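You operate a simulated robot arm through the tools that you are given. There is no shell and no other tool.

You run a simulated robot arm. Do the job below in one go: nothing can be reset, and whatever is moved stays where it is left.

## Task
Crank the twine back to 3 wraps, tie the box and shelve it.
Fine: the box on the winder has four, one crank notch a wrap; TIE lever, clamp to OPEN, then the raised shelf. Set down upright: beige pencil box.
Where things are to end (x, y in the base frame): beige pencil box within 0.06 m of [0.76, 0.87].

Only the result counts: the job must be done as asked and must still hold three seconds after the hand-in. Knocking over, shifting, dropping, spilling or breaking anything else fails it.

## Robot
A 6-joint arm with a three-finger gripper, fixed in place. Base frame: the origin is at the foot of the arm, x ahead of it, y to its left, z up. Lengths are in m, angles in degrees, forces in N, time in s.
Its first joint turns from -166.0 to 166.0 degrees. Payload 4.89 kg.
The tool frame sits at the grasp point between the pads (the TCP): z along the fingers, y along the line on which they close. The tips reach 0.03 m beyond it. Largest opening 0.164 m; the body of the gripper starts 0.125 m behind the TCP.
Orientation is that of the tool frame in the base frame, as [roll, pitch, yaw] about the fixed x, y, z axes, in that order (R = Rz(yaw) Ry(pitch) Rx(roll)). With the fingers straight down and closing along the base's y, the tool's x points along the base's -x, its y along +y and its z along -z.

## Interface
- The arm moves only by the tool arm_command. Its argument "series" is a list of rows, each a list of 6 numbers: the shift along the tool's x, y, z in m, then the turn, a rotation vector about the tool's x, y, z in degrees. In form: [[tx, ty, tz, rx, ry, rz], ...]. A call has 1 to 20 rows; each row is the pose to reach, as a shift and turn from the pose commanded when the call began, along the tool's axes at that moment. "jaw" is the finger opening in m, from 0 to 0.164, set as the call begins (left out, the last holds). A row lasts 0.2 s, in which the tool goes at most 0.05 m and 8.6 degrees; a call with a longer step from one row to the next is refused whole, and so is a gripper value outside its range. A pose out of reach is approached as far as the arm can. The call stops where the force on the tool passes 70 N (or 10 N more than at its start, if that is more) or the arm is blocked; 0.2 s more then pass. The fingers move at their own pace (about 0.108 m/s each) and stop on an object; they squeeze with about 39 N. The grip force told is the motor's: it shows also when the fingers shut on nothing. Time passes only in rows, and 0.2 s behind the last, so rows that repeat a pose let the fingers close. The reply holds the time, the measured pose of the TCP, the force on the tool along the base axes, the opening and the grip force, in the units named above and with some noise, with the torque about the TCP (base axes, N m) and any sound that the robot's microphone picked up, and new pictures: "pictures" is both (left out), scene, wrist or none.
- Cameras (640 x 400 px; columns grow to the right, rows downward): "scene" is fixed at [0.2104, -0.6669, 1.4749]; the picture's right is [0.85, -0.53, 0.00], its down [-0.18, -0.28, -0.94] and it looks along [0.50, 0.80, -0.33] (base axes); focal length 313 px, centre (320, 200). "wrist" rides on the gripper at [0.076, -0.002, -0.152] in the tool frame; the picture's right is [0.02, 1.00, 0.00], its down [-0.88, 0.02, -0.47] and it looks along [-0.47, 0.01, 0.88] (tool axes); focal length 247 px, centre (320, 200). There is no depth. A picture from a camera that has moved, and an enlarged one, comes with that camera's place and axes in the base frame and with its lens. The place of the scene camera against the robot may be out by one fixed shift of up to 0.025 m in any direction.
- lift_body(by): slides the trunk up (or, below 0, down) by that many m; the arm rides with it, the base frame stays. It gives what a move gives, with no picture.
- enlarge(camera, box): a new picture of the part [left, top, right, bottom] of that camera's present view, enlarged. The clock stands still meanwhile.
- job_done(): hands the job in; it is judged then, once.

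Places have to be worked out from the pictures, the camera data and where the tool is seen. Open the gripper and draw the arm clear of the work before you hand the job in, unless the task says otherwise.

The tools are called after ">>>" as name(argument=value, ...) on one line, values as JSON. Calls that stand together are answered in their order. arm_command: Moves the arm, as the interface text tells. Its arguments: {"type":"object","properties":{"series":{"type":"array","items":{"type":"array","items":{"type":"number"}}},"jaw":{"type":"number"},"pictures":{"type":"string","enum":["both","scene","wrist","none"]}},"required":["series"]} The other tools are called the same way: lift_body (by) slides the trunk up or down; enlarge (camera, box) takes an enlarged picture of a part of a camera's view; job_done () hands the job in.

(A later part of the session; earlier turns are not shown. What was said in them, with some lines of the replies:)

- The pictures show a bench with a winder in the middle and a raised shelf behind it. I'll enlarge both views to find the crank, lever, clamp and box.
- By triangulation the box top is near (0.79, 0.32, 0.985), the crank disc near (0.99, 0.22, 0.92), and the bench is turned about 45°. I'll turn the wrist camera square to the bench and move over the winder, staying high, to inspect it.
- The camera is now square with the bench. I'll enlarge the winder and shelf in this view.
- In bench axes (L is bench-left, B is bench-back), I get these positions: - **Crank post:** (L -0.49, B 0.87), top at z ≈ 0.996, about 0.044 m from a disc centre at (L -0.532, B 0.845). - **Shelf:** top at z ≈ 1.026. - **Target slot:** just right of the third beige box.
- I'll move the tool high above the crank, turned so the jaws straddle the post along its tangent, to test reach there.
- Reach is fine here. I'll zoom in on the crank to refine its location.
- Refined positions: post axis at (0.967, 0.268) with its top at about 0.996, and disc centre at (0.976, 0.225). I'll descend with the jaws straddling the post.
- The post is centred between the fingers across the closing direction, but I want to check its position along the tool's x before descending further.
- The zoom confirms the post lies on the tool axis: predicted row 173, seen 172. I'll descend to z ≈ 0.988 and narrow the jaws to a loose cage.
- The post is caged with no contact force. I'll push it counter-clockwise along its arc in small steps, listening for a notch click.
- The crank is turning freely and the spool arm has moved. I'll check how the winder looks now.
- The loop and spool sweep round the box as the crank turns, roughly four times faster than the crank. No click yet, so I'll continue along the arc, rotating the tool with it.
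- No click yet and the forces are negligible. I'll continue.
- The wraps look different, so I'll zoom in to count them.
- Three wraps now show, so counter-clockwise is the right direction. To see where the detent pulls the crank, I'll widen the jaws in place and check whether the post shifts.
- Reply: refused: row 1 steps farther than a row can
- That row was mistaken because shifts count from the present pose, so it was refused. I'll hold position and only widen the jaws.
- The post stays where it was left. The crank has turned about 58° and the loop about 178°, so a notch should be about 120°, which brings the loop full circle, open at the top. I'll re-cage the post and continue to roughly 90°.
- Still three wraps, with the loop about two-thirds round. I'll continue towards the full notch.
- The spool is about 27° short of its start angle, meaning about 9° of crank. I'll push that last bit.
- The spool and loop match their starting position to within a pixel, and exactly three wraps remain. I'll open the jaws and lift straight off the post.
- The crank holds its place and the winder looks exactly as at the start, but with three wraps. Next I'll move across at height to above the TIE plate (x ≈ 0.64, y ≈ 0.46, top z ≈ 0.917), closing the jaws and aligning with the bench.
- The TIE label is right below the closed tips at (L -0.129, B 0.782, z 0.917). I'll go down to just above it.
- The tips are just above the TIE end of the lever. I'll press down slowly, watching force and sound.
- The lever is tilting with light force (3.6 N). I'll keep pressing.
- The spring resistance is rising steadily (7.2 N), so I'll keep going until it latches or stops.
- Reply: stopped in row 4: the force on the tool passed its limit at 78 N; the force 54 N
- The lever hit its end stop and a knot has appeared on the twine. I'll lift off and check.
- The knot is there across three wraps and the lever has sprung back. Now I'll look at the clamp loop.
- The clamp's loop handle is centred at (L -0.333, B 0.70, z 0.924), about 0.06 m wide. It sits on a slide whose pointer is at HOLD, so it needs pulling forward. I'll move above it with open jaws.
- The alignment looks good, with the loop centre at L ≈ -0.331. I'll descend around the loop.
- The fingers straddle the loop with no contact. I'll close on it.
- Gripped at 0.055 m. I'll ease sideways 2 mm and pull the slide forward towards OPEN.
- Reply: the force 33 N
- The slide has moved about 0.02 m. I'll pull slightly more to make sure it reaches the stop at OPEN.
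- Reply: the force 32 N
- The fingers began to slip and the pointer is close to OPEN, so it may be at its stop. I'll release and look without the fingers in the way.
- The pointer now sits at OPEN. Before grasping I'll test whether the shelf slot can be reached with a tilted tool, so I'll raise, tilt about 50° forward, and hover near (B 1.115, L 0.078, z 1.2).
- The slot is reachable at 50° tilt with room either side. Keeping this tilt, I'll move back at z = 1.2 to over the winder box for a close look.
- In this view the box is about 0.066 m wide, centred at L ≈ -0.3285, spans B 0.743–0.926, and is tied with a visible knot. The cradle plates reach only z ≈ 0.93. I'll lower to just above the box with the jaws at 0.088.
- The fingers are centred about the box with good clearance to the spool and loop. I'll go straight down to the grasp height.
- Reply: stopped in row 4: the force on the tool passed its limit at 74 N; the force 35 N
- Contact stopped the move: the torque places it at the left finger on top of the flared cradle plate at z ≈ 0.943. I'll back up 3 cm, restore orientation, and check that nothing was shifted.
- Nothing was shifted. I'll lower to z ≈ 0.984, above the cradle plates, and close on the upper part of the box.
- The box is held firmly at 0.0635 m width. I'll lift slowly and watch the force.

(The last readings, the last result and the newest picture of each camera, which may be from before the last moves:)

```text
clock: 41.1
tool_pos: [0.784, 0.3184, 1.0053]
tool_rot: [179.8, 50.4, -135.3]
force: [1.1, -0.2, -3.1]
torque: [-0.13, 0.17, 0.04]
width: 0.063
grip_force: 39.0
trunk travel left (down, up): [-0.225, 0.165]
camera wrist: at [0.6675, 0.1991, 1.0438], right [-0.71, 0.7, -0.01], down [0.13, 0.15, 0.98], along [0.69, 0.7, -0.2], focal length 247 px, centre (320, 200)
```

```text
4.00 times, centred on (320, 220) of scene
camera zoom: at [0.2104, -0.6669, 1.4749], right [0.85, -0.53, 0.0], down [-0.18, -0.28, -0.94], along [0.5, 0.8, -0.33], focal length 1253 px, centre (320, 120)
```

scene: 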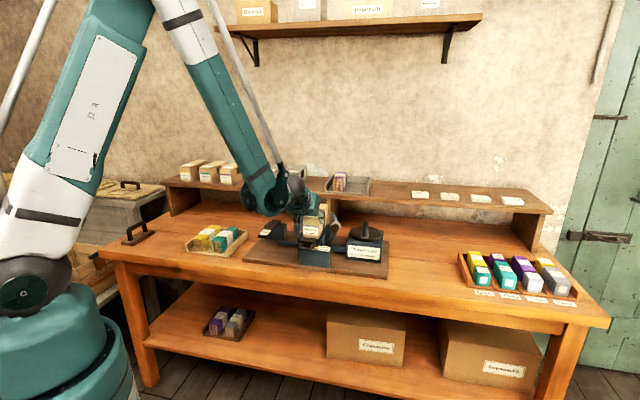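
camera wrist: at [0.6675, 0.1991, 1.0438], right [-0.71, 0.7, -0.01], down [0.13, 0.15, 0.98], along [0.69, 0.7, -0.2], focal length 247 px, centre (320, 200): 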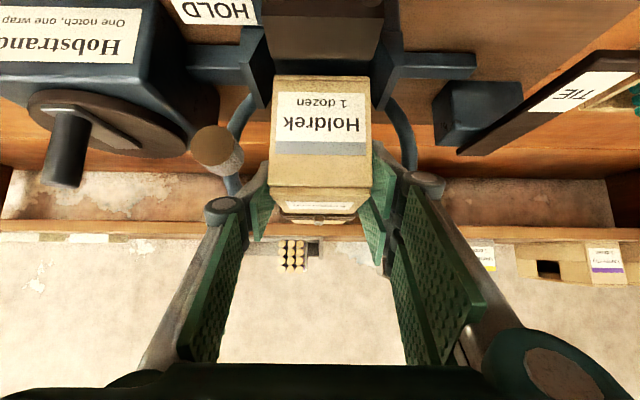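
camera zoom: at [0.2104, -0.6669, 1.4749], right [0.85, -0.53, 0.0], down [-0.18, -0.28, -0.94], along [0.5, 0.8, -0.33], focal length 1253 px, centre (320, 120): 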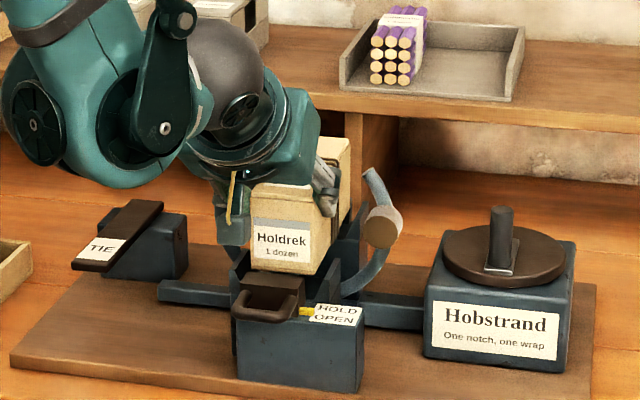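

The box came free (about 0.3 kg) and stays level. I'll lift to z ≈ 1.205.

>>> arm_command(series=[[-0.0231, 0, -0.0191, 0, 0, 0], [-0.0539, 0, -0.0446, 0, 0, 0], [-0.0847, 0, -0.0701, 0, 0, 0], [-0.1155, 0, -0.0956, 0, 0, 0], [-0.154, 0, -0.1275, 0, 0, 0]])

>>> enlarge(camera="scene", box=[230, 150, 400, 290])

```text
clock: 42.3
tool_pos: [0.7852, 0.3166, 1.2044]
tool_rot: [179.7, 50.4, -135.5]
force: [2.4, 0.0, -3.8]
torque: [-0.17, 0.29, 0.05]
width: 0.0634
grip_force: 38.8
trunk travel left (down, up): [-0.225, 0.165]
camera wrist: at [0.668, 0.1977, 1.2433], right [-0.71, 0.7, -0.01], down [0.13, 0.15, 0.98], along [0.69, 0.7, -0.2], focal length 247 px, centre (320, 200)
```

scene: 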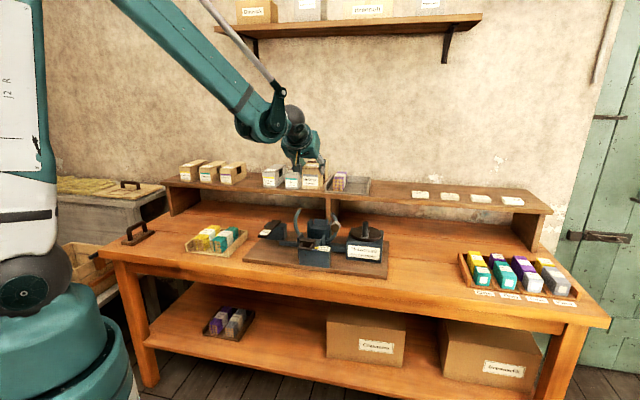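
wrist: 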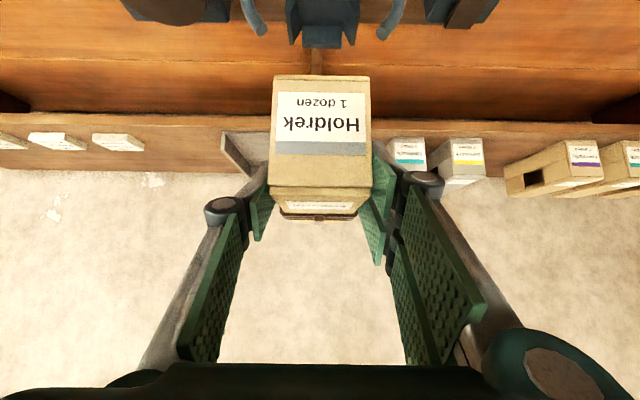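

```text
2.86 times, centred on (315, 220) of scene
camera zoom: at [0.2104, -0.6669, 1.4749], right [0.85, -0.53, 0.0], down [-0.18, -0.28, -0.94], along [0.5, 0.8, -0.33], focal length 895 px, centre (334, 143)
```

zoom: 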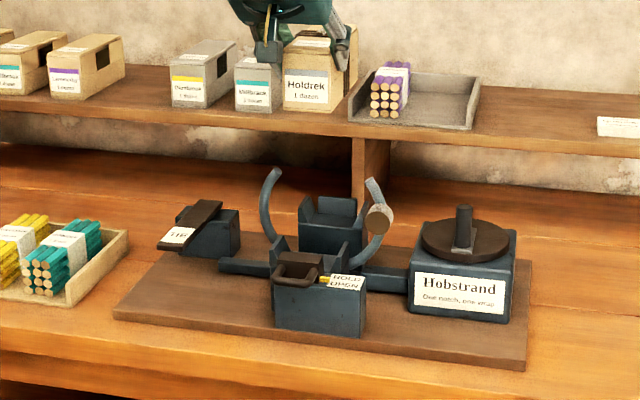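

The box is held securely and the winder is empty. I'll move sideways at this height in front of the shelf to line up with the slot.

>>> arm_command(series=[[0.0002, 0.0407, -0.0002, 0, 0, 0], [0.0003, 0.0814, -0.0004, 0, 0, 0], [0.0005, 0.1221, -0.0006, 0, 0, 0], [0.0006, 0.1628, -0.0008, 0, 0, 0], [0.0008, 0.2035, -0.001, 0, 0, 0], [0.001, 0.2442, -0.0011, 0, 0, 0], [0.0011, 0.2849, -0.0013, 0, 0, 0], [0.0013, 0.3256, -0.0015, 0, 0, 0], [0.0014, 0.3663, -0.0017, 0, 0, 0], [0.0016, 0.407, -0.0019, 0, 0, 0]])

```text
clock: 44.5
tool_pos: [0.494, 0.6033, 1.2049]
tool_rot: [179.6, 50.4, -135.5]
force: [1.3, -1.0, -3.1]
torque: [-0.07, 0.23, 0.12]
width: 0.0629
grip_force: 38.9
trunk travel left (down, up): [-0.225, 0.165]
camera wrist: at [0.3777, 0.4836, 1.2435], right [-0.71, 0.7, -0.01], down [0.13, 0.15, 0.98], along [0.69, 0.7, -0.2], focal length 247 px, centre (320, 200)
```

scene: 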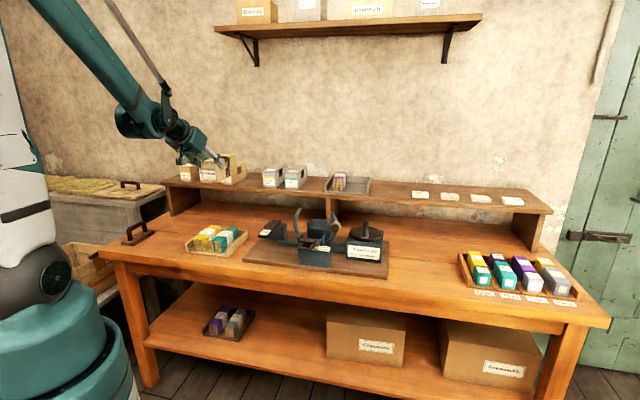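
wrist: 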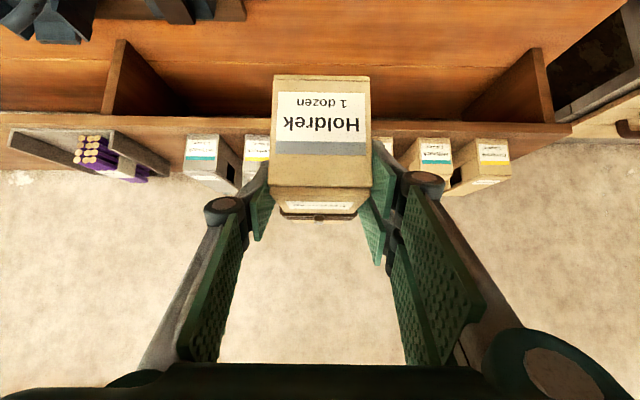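

Lined up at L ≈ 0.077. I'll move forward over the shelf with the box bottom at about z 1.13, above the neighbouring boxes.

>>> arm_command(series=[[-0.0257, 0.0001, 0.031, 0, 0, 0], [-0.0513, 0.0002, 0.062, 0, 0, 0], [-0.077, 0.0003, 0.093, 0, 0, 0], [-0.1026, 0.0005, 0.1241, 0, 0, 0], [-0.1283, 0.0006, 0.1551, 0, 0, 0], [-0.1539, 0.0007, 0.1861, 0, 0, 0], [-0.1796, 0.0008, 0.2171, 0, 0, 0], [-0.2052, 0.001, 0.2481, 0, 0, 0]])

>>> enlarge(camera="scene", box=[170, 130, 310, 220])

```text
clock: 46.3
tool_pos: [0.7256, 0.8313, 1.2062]
tool_rot: [179.8, 50.4, -135.3]
force: [-0.8, -1.7, -1.8]
torque: [-0.09, 0.19, -0.02]
width: 0.0635
grip_force: 39.1
trunk travel left (down, up): [-0.225, 0.165]
camera wrist: at [0.6086, 0.7115, 1.2442], right [-0.71, 0.7, -0.01], down [0.13, 0.15, 0.98], along [0.69, 0.7, -0.2], focal length 247 px, centre (320, 200)
```

scene: 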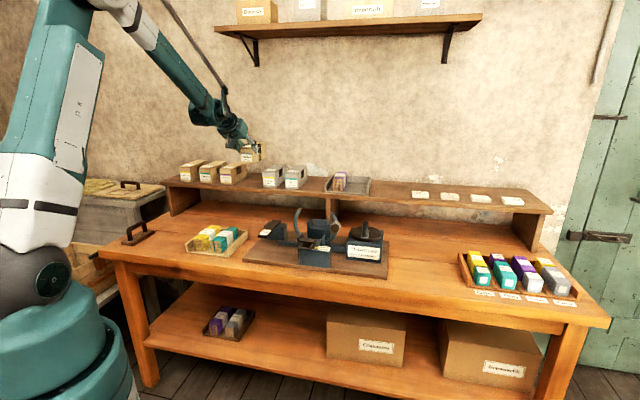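
wrist: 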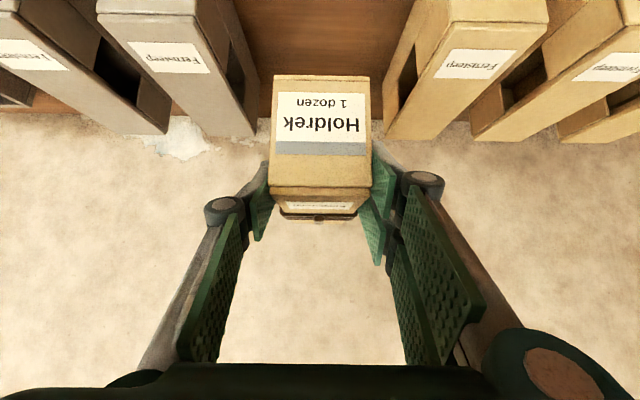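

```text
4.44 times, centred on (240, 175) of scene
camera zoom: at [0.2104, -0.6669, 1.4749], right [0.85, -0.53, 0.0], down [-0.18, -0.28, -0.94], along [0.5, 0.8, -0.33], focal length 1392 px, centre (676, 311)
```

zoom: 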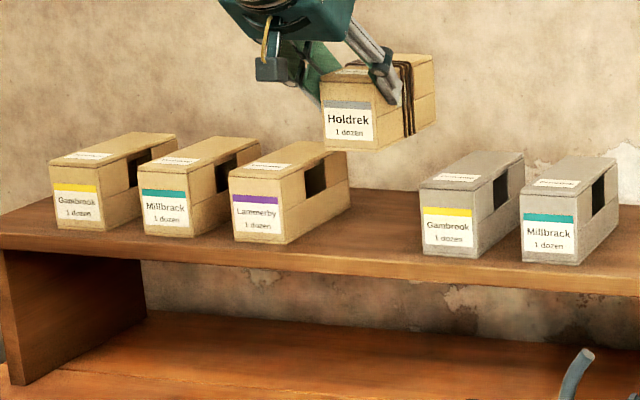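

The box hangs centred in the slot, in line with the other boxes. I'll lower most of the way.

>>> arm_command(series=[[0.0128, 0, 0.008, 0, 0, 0], [0.0256, 0, 0.016, 0, 0, 0], [0.0372, 0, 0.0256, 0, 0, 0], [0.0487, 0, 0.0351, 0, 0, 0], [0.068, 0, 0.0511, 0, 0, 0]])

>>> enlarge(camera="scene", box=[170, 130, 310, 220])

```text
clock: 47.5
tool_pos: [0.7207, 0.8287, 1.1214]
tool_rot: [179.8, 50.5, -135.4]
force: [0.0, -0.7, -2.3]
torque: [-0.16, 0.18, 0.02]
width: 0.0633
grip_force: 39.4
trunk travel left (down, up): [-0.225, 0.165]
camera wrist: at [0.6041, 0.7107, 1.1604], right [-0.71, 0.7, -0.01], down [0.13, 0.15, 0.98], along [0.69, 0.7, -0.2], focal length 247 px, centre (320, 200)
```

scene: 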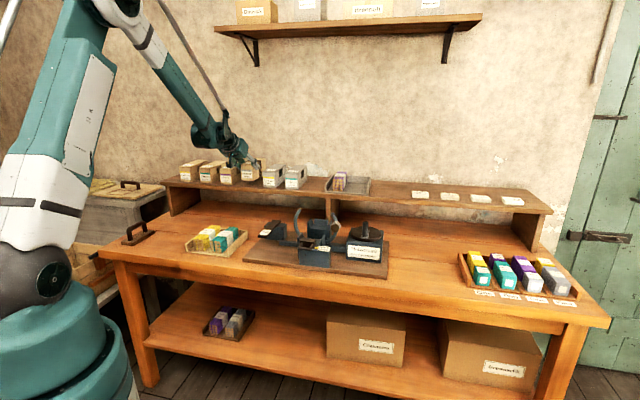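
wrist: 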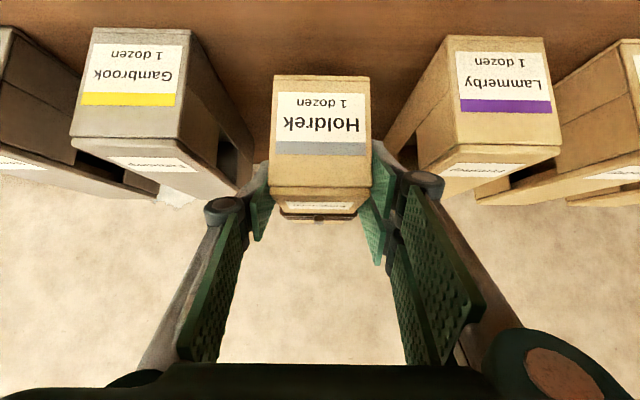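

```text
4.44 times, centred on (240, 175) of scene
camera zoom: at [0.2104, -0.6669, 1.4749], right [0.85, -0.53, 0.0], down [-0.18, -0.28, -0.94], along [0.5, 0.8, -0.33], focal length 1392 px, centre (676, 311)
```

zoom: 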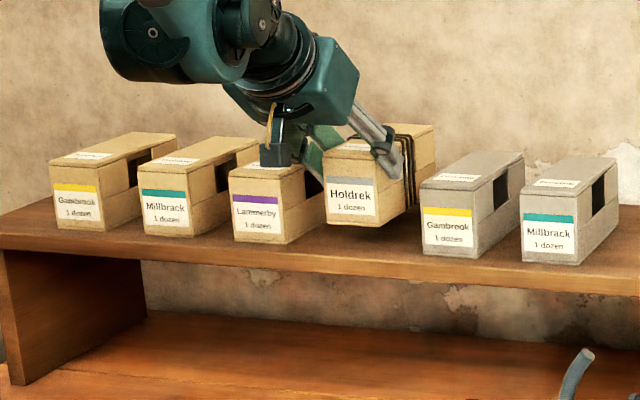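

About 0.02–0.03 m remains. I'll lower 16 mm, then creep to contact.

>>> arm_command(series=[[0.0062, 0, 0.0051, 0, 0, 0], [0.0123, 0, 0.0102, 0, 0, 0]], pictures="none")

>>> enlarge(camera="scene", box=[210, 150, 310, 215])

```text
clock: 48.1
tool_pos: [0.7216, 0.8305, 1.1044]
tool_rot: [179.8, 50.4, -135.3]
force: [-0.5, 0.4, -3.2]
torque: [-0.17, 0.16, 0.0]
width: 0.0635
grip_force: 39.0
trunk travel left (down, up): [-0.225, 0.165]
```

```text
6.15 times, centred on (260, 182) of scene
camera zoom: at [0.2104, -0.6669, 1.4749], right [0.85, -0.53, 0.0], down [-0.18, -0.28, -0.94], along [0.5, 0.8, -0.33], focal length 1928 px, centre (689, 308)
```

zoom: 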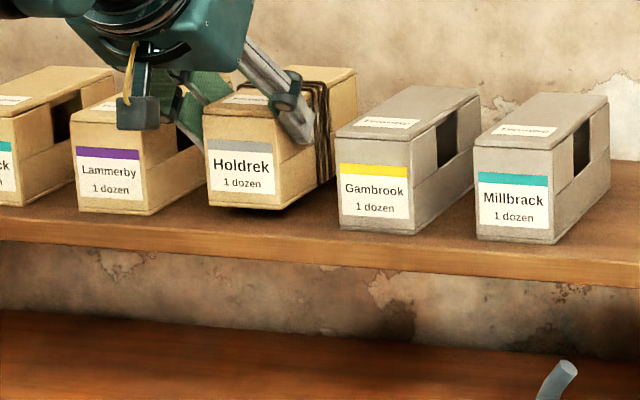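

The gap is about 1 cm. I'll continue down in small steps.

>>> arm_command(series=[[0.0031, 0, 0.0026, 0, 0, 0], [0.0054, 0, 0.0045, 0, 0, 0]], pictures="none")

>>> arm_command(series=[[0.0015, 0, 0.0013, 0, 0, 0]], pictures="none")

>>> arm_command(series=[[0.0015, 0, 0.0013, 0, 0, 0]], pictures="none")

>>> enlarge(camera="scene", box=[210, 150, 310, 215])

```text
clock: 48.7
tool_pos: [0.7213, 0.83, 1.0981]
tool_rot: [179.8, 50.4, -135.2]
force: [0.3, -0.3, -3.0]
torque: [-0.21, 0.17, 0.0]
width: 0.0634
grip_force: 39.0
trunk travel left (down, up): [-0.225, 0.165]
```

```text
clock: 49.1
tool_pos: [0.7205, 0.829, 1.0962]
tool_rot: [179.8, 50.4, -135.3]
force: [0.6, -1.1, -3.8]
torque: [-0.18, 0.15, 0.02]
width: 0.0632
grip_force: 38.9
trunk travel left (down, up): [-0.225, 0.165]
```

```text
clock: 49.5
tool_pos: [0.72, 0.828, 1.0951]
tool_rot: [179.9, 50.6, -135.3]
force: [1.5, 3.3, 12.4]
torque: [0.9, -0.74, 0.02]
width: 0.0634
grip_force: 39.1
trunk travel left (down, up): [-0.225, 0.165]
```

```text
6.15 times, centred on (260, 182) of scene
camera zoom: at [0.2104, -0.6669, 1.4749], right [0.85, -0.53, 0.0], down [-0.18, -0.28, -0.94], along [0.5, 0.8, -0.33], focal length 1928 px, centre (689, 308)
```

zoom: 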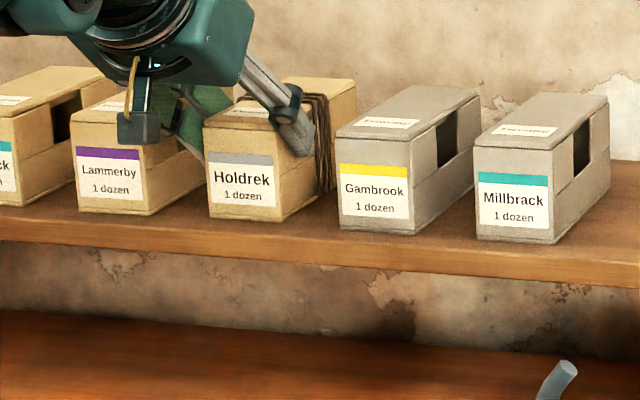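

Contact: force +12 N, with the box on the shelf. I'll open the jaws modestly to release.

>>> arm_command(series=[[0, 0, 0, 0, 0, 0], [0, 0, 0, 0, 0, 0], [0, 0, 0, 0, 0, 0]], jaw=0.082)

>>> enlarge(camera="scene", box=[210, 150, 310, 215])

>>> enlarge(camera="wrist", box=[180, 20, 460, 240])

```text
clock: 50.3
tool_pos: [0.7206, 0.8284, 1.0945]
tool_rot: [179.8, 50.4, -135.3]
force: [0.2, -0.3, -0.4]
torque: [0.0, 0.0, 0.04]
width: 0.082
grip_force: 0.0
trunk travel left (down, up): [-0.225, 0.165]
camera wrist: at [0.6041, 0.7105, 1.1328], right [-0.71, 0.7, -0.01], down [0.13, 0.15, 0.98], along [0.69, 0.7, -0.2], focal length 247 px, centre (320, 200)
```

scene: 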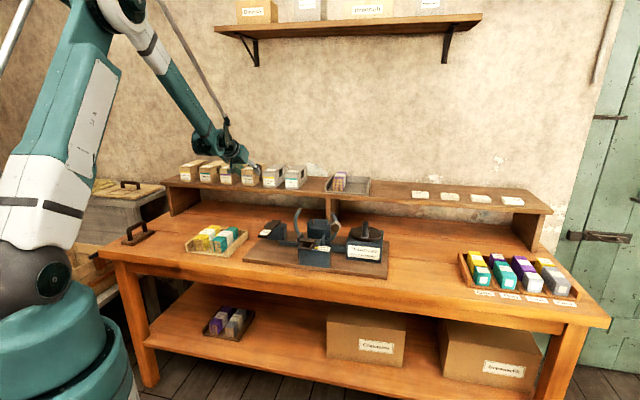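
wrist: 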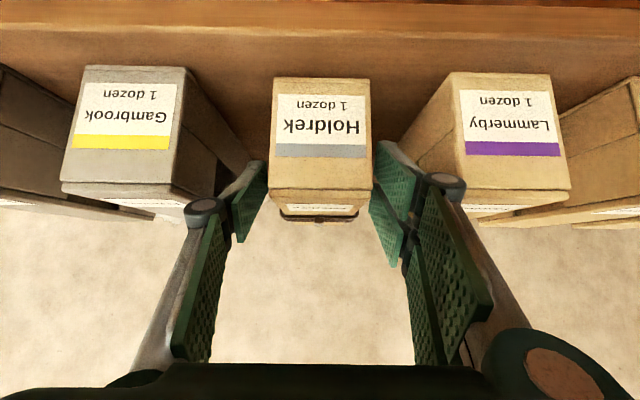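

```text
6.15 times, centred on (260, 182) of scene
camera zoom: at [0.2104, -0.6669, 1.4749], right [0.85, -0.53, 0.0], down [-0.18, -0.28, -0.94], along [0.5, 0.8, -0.33], focal length 1928 px, centre (689, 308)
```

zoom: 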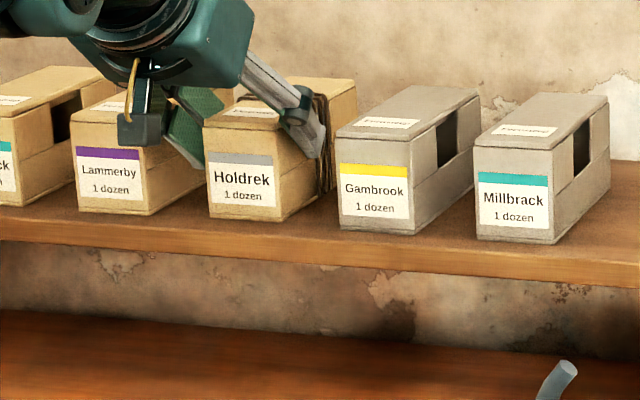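

```text
1.82 times, centred on (320, 130) of wrist
camera zoom: at [0.6041, 0.7105, 1.1328], right [-0.71, 0.7, -0.01], down [0.13, 0.15, 0.98], along [0.69, 0.7, -0.2], focal length 449 px, centre (320, 327)
```

zoom: 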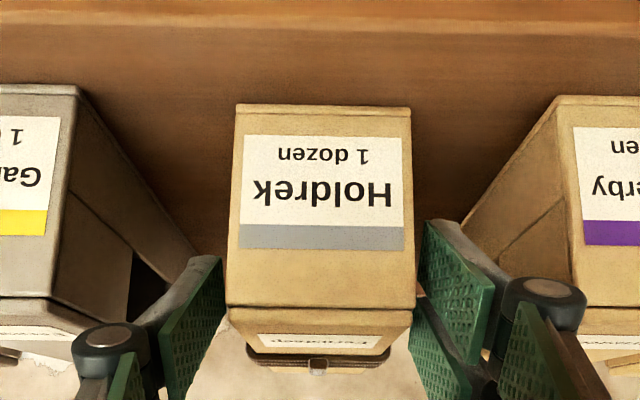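

The box rests upright on the shelf, released. I'll withdraw straight back along the tool axis.

>>> arm_command(series=[[0, 0, -0.02, 0, 0, 0], [0, 0, -0.05, 0, 0, 0], [0, 0, -0.09, 0, 0, 0], [0, 0, -0.13, 0, 0, 0], [0, 0, -0.175, 0, 0, 0], [0, 0, -0.22, 0, 0, 0], [0, 0, -0.265, 0, 0, 0], [0, 0, -0.31, 0, 0, 0]])

>>> enlarge(camera="scene", box=[170, 140, 310, 220])

>>> enlarge(camera="wrist", box=[180, 40, 460, 240])

```text
clock: 52.1
tool_pos: [0.5513, 0.66, 1.2904]
tool_rot: [179.8, 50.4, -135.4]
force: [0.3, 2.5, -0.8]
torque: [-0.06, 0.07, -0.03]
width: 0.0823
grip_force: 0.1
trunk travel left (down, up): [-0.225, 0.165]
camera wrist: at [0.4347, 0.5412, 1.3298], right [-0.71, 0.7, -0.01], down [0.13, 0.15, 0.98], along [0.69, 0.7, -0.2], focal length 247 px, centre (320, 200)
```

scene: 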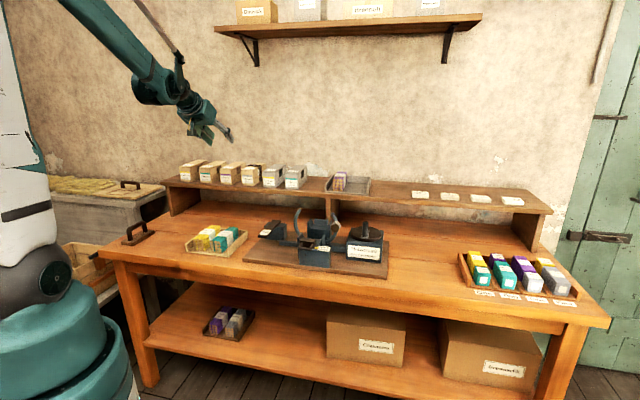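
wrist: 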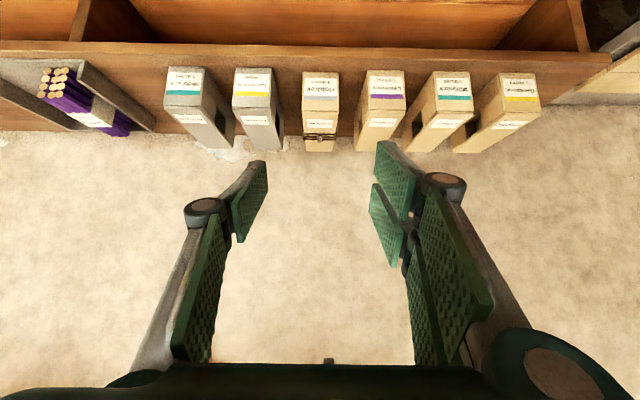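

```text
4.57 times, centred on (240, 180) of scene
camera zoom: at [0.2104, -0.6669, 1.4749], right [0.85, -0.53, 0.0], down [-0.18, -0.28, -0.94], along [0.5, 0.8, -0.33], focal length 1432 px, centre (686, 291)
```

zoom: 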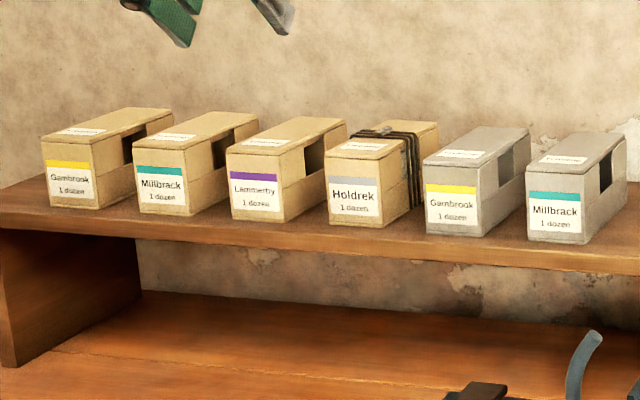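

```text
2.00 times, centred on (320, 140) of wrist
camera zoom: at [0.4347, 0.5412, 1.3298], right [-0.71, 0.7, -0.01], down [0.13, 0.15, 0.98], along [0.69, 0.7, -0.2], focal length 494 px, centre (320, 320)
```

zoom: 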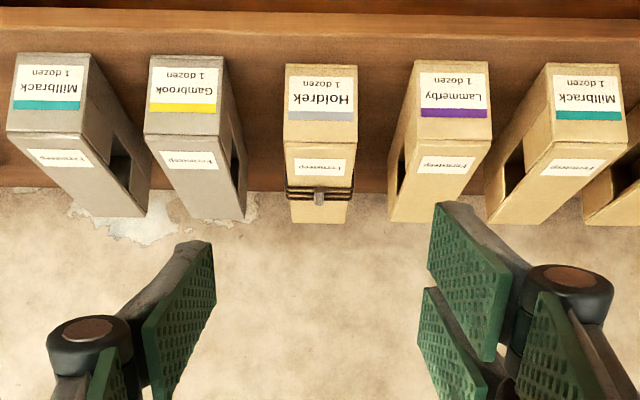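

The Holdrek box stands upright in line with its neighbours at about (0.76, 0.87), tied with three wraps and a knot. The clamp is at OPEN, nothing else has moved, and the arm is clear with the gripper open, so I'm handing in.

>>> job_done()

```text
The job is handed in.
```

The beige pencil box is tied with three wraps and stands upright on the raised shelf. I put its centre at about (0.76, 0.87), based on where the gripper let go. The job is handed in, but I haven't seen the judge's result.

- **Crank:** I turned it back one notch, about 120° counter-clockwise. The wraps went from four to three and the winding loop came back to its starting position.
- **Tie:** I pressed the TIE lever down to its stop. A knot appeared across the three wraps and the lever sprang back.
- **Clamp:** I pulled the slide forward until its pointer was at OPEN. The box then lifted out freely.
- **Shelf:** The box went into the slot between the Lammerby box and the grey Gambrook box, in line with the others. The pictures show none of the neighbouring boxes moved.

While reaching for the box, the left finger pressed on a side plate of the winder's cradle, and the arm stopped at 74 N. I backed off and checked, and nothing had shifted. The gripper is open and clear of the work.
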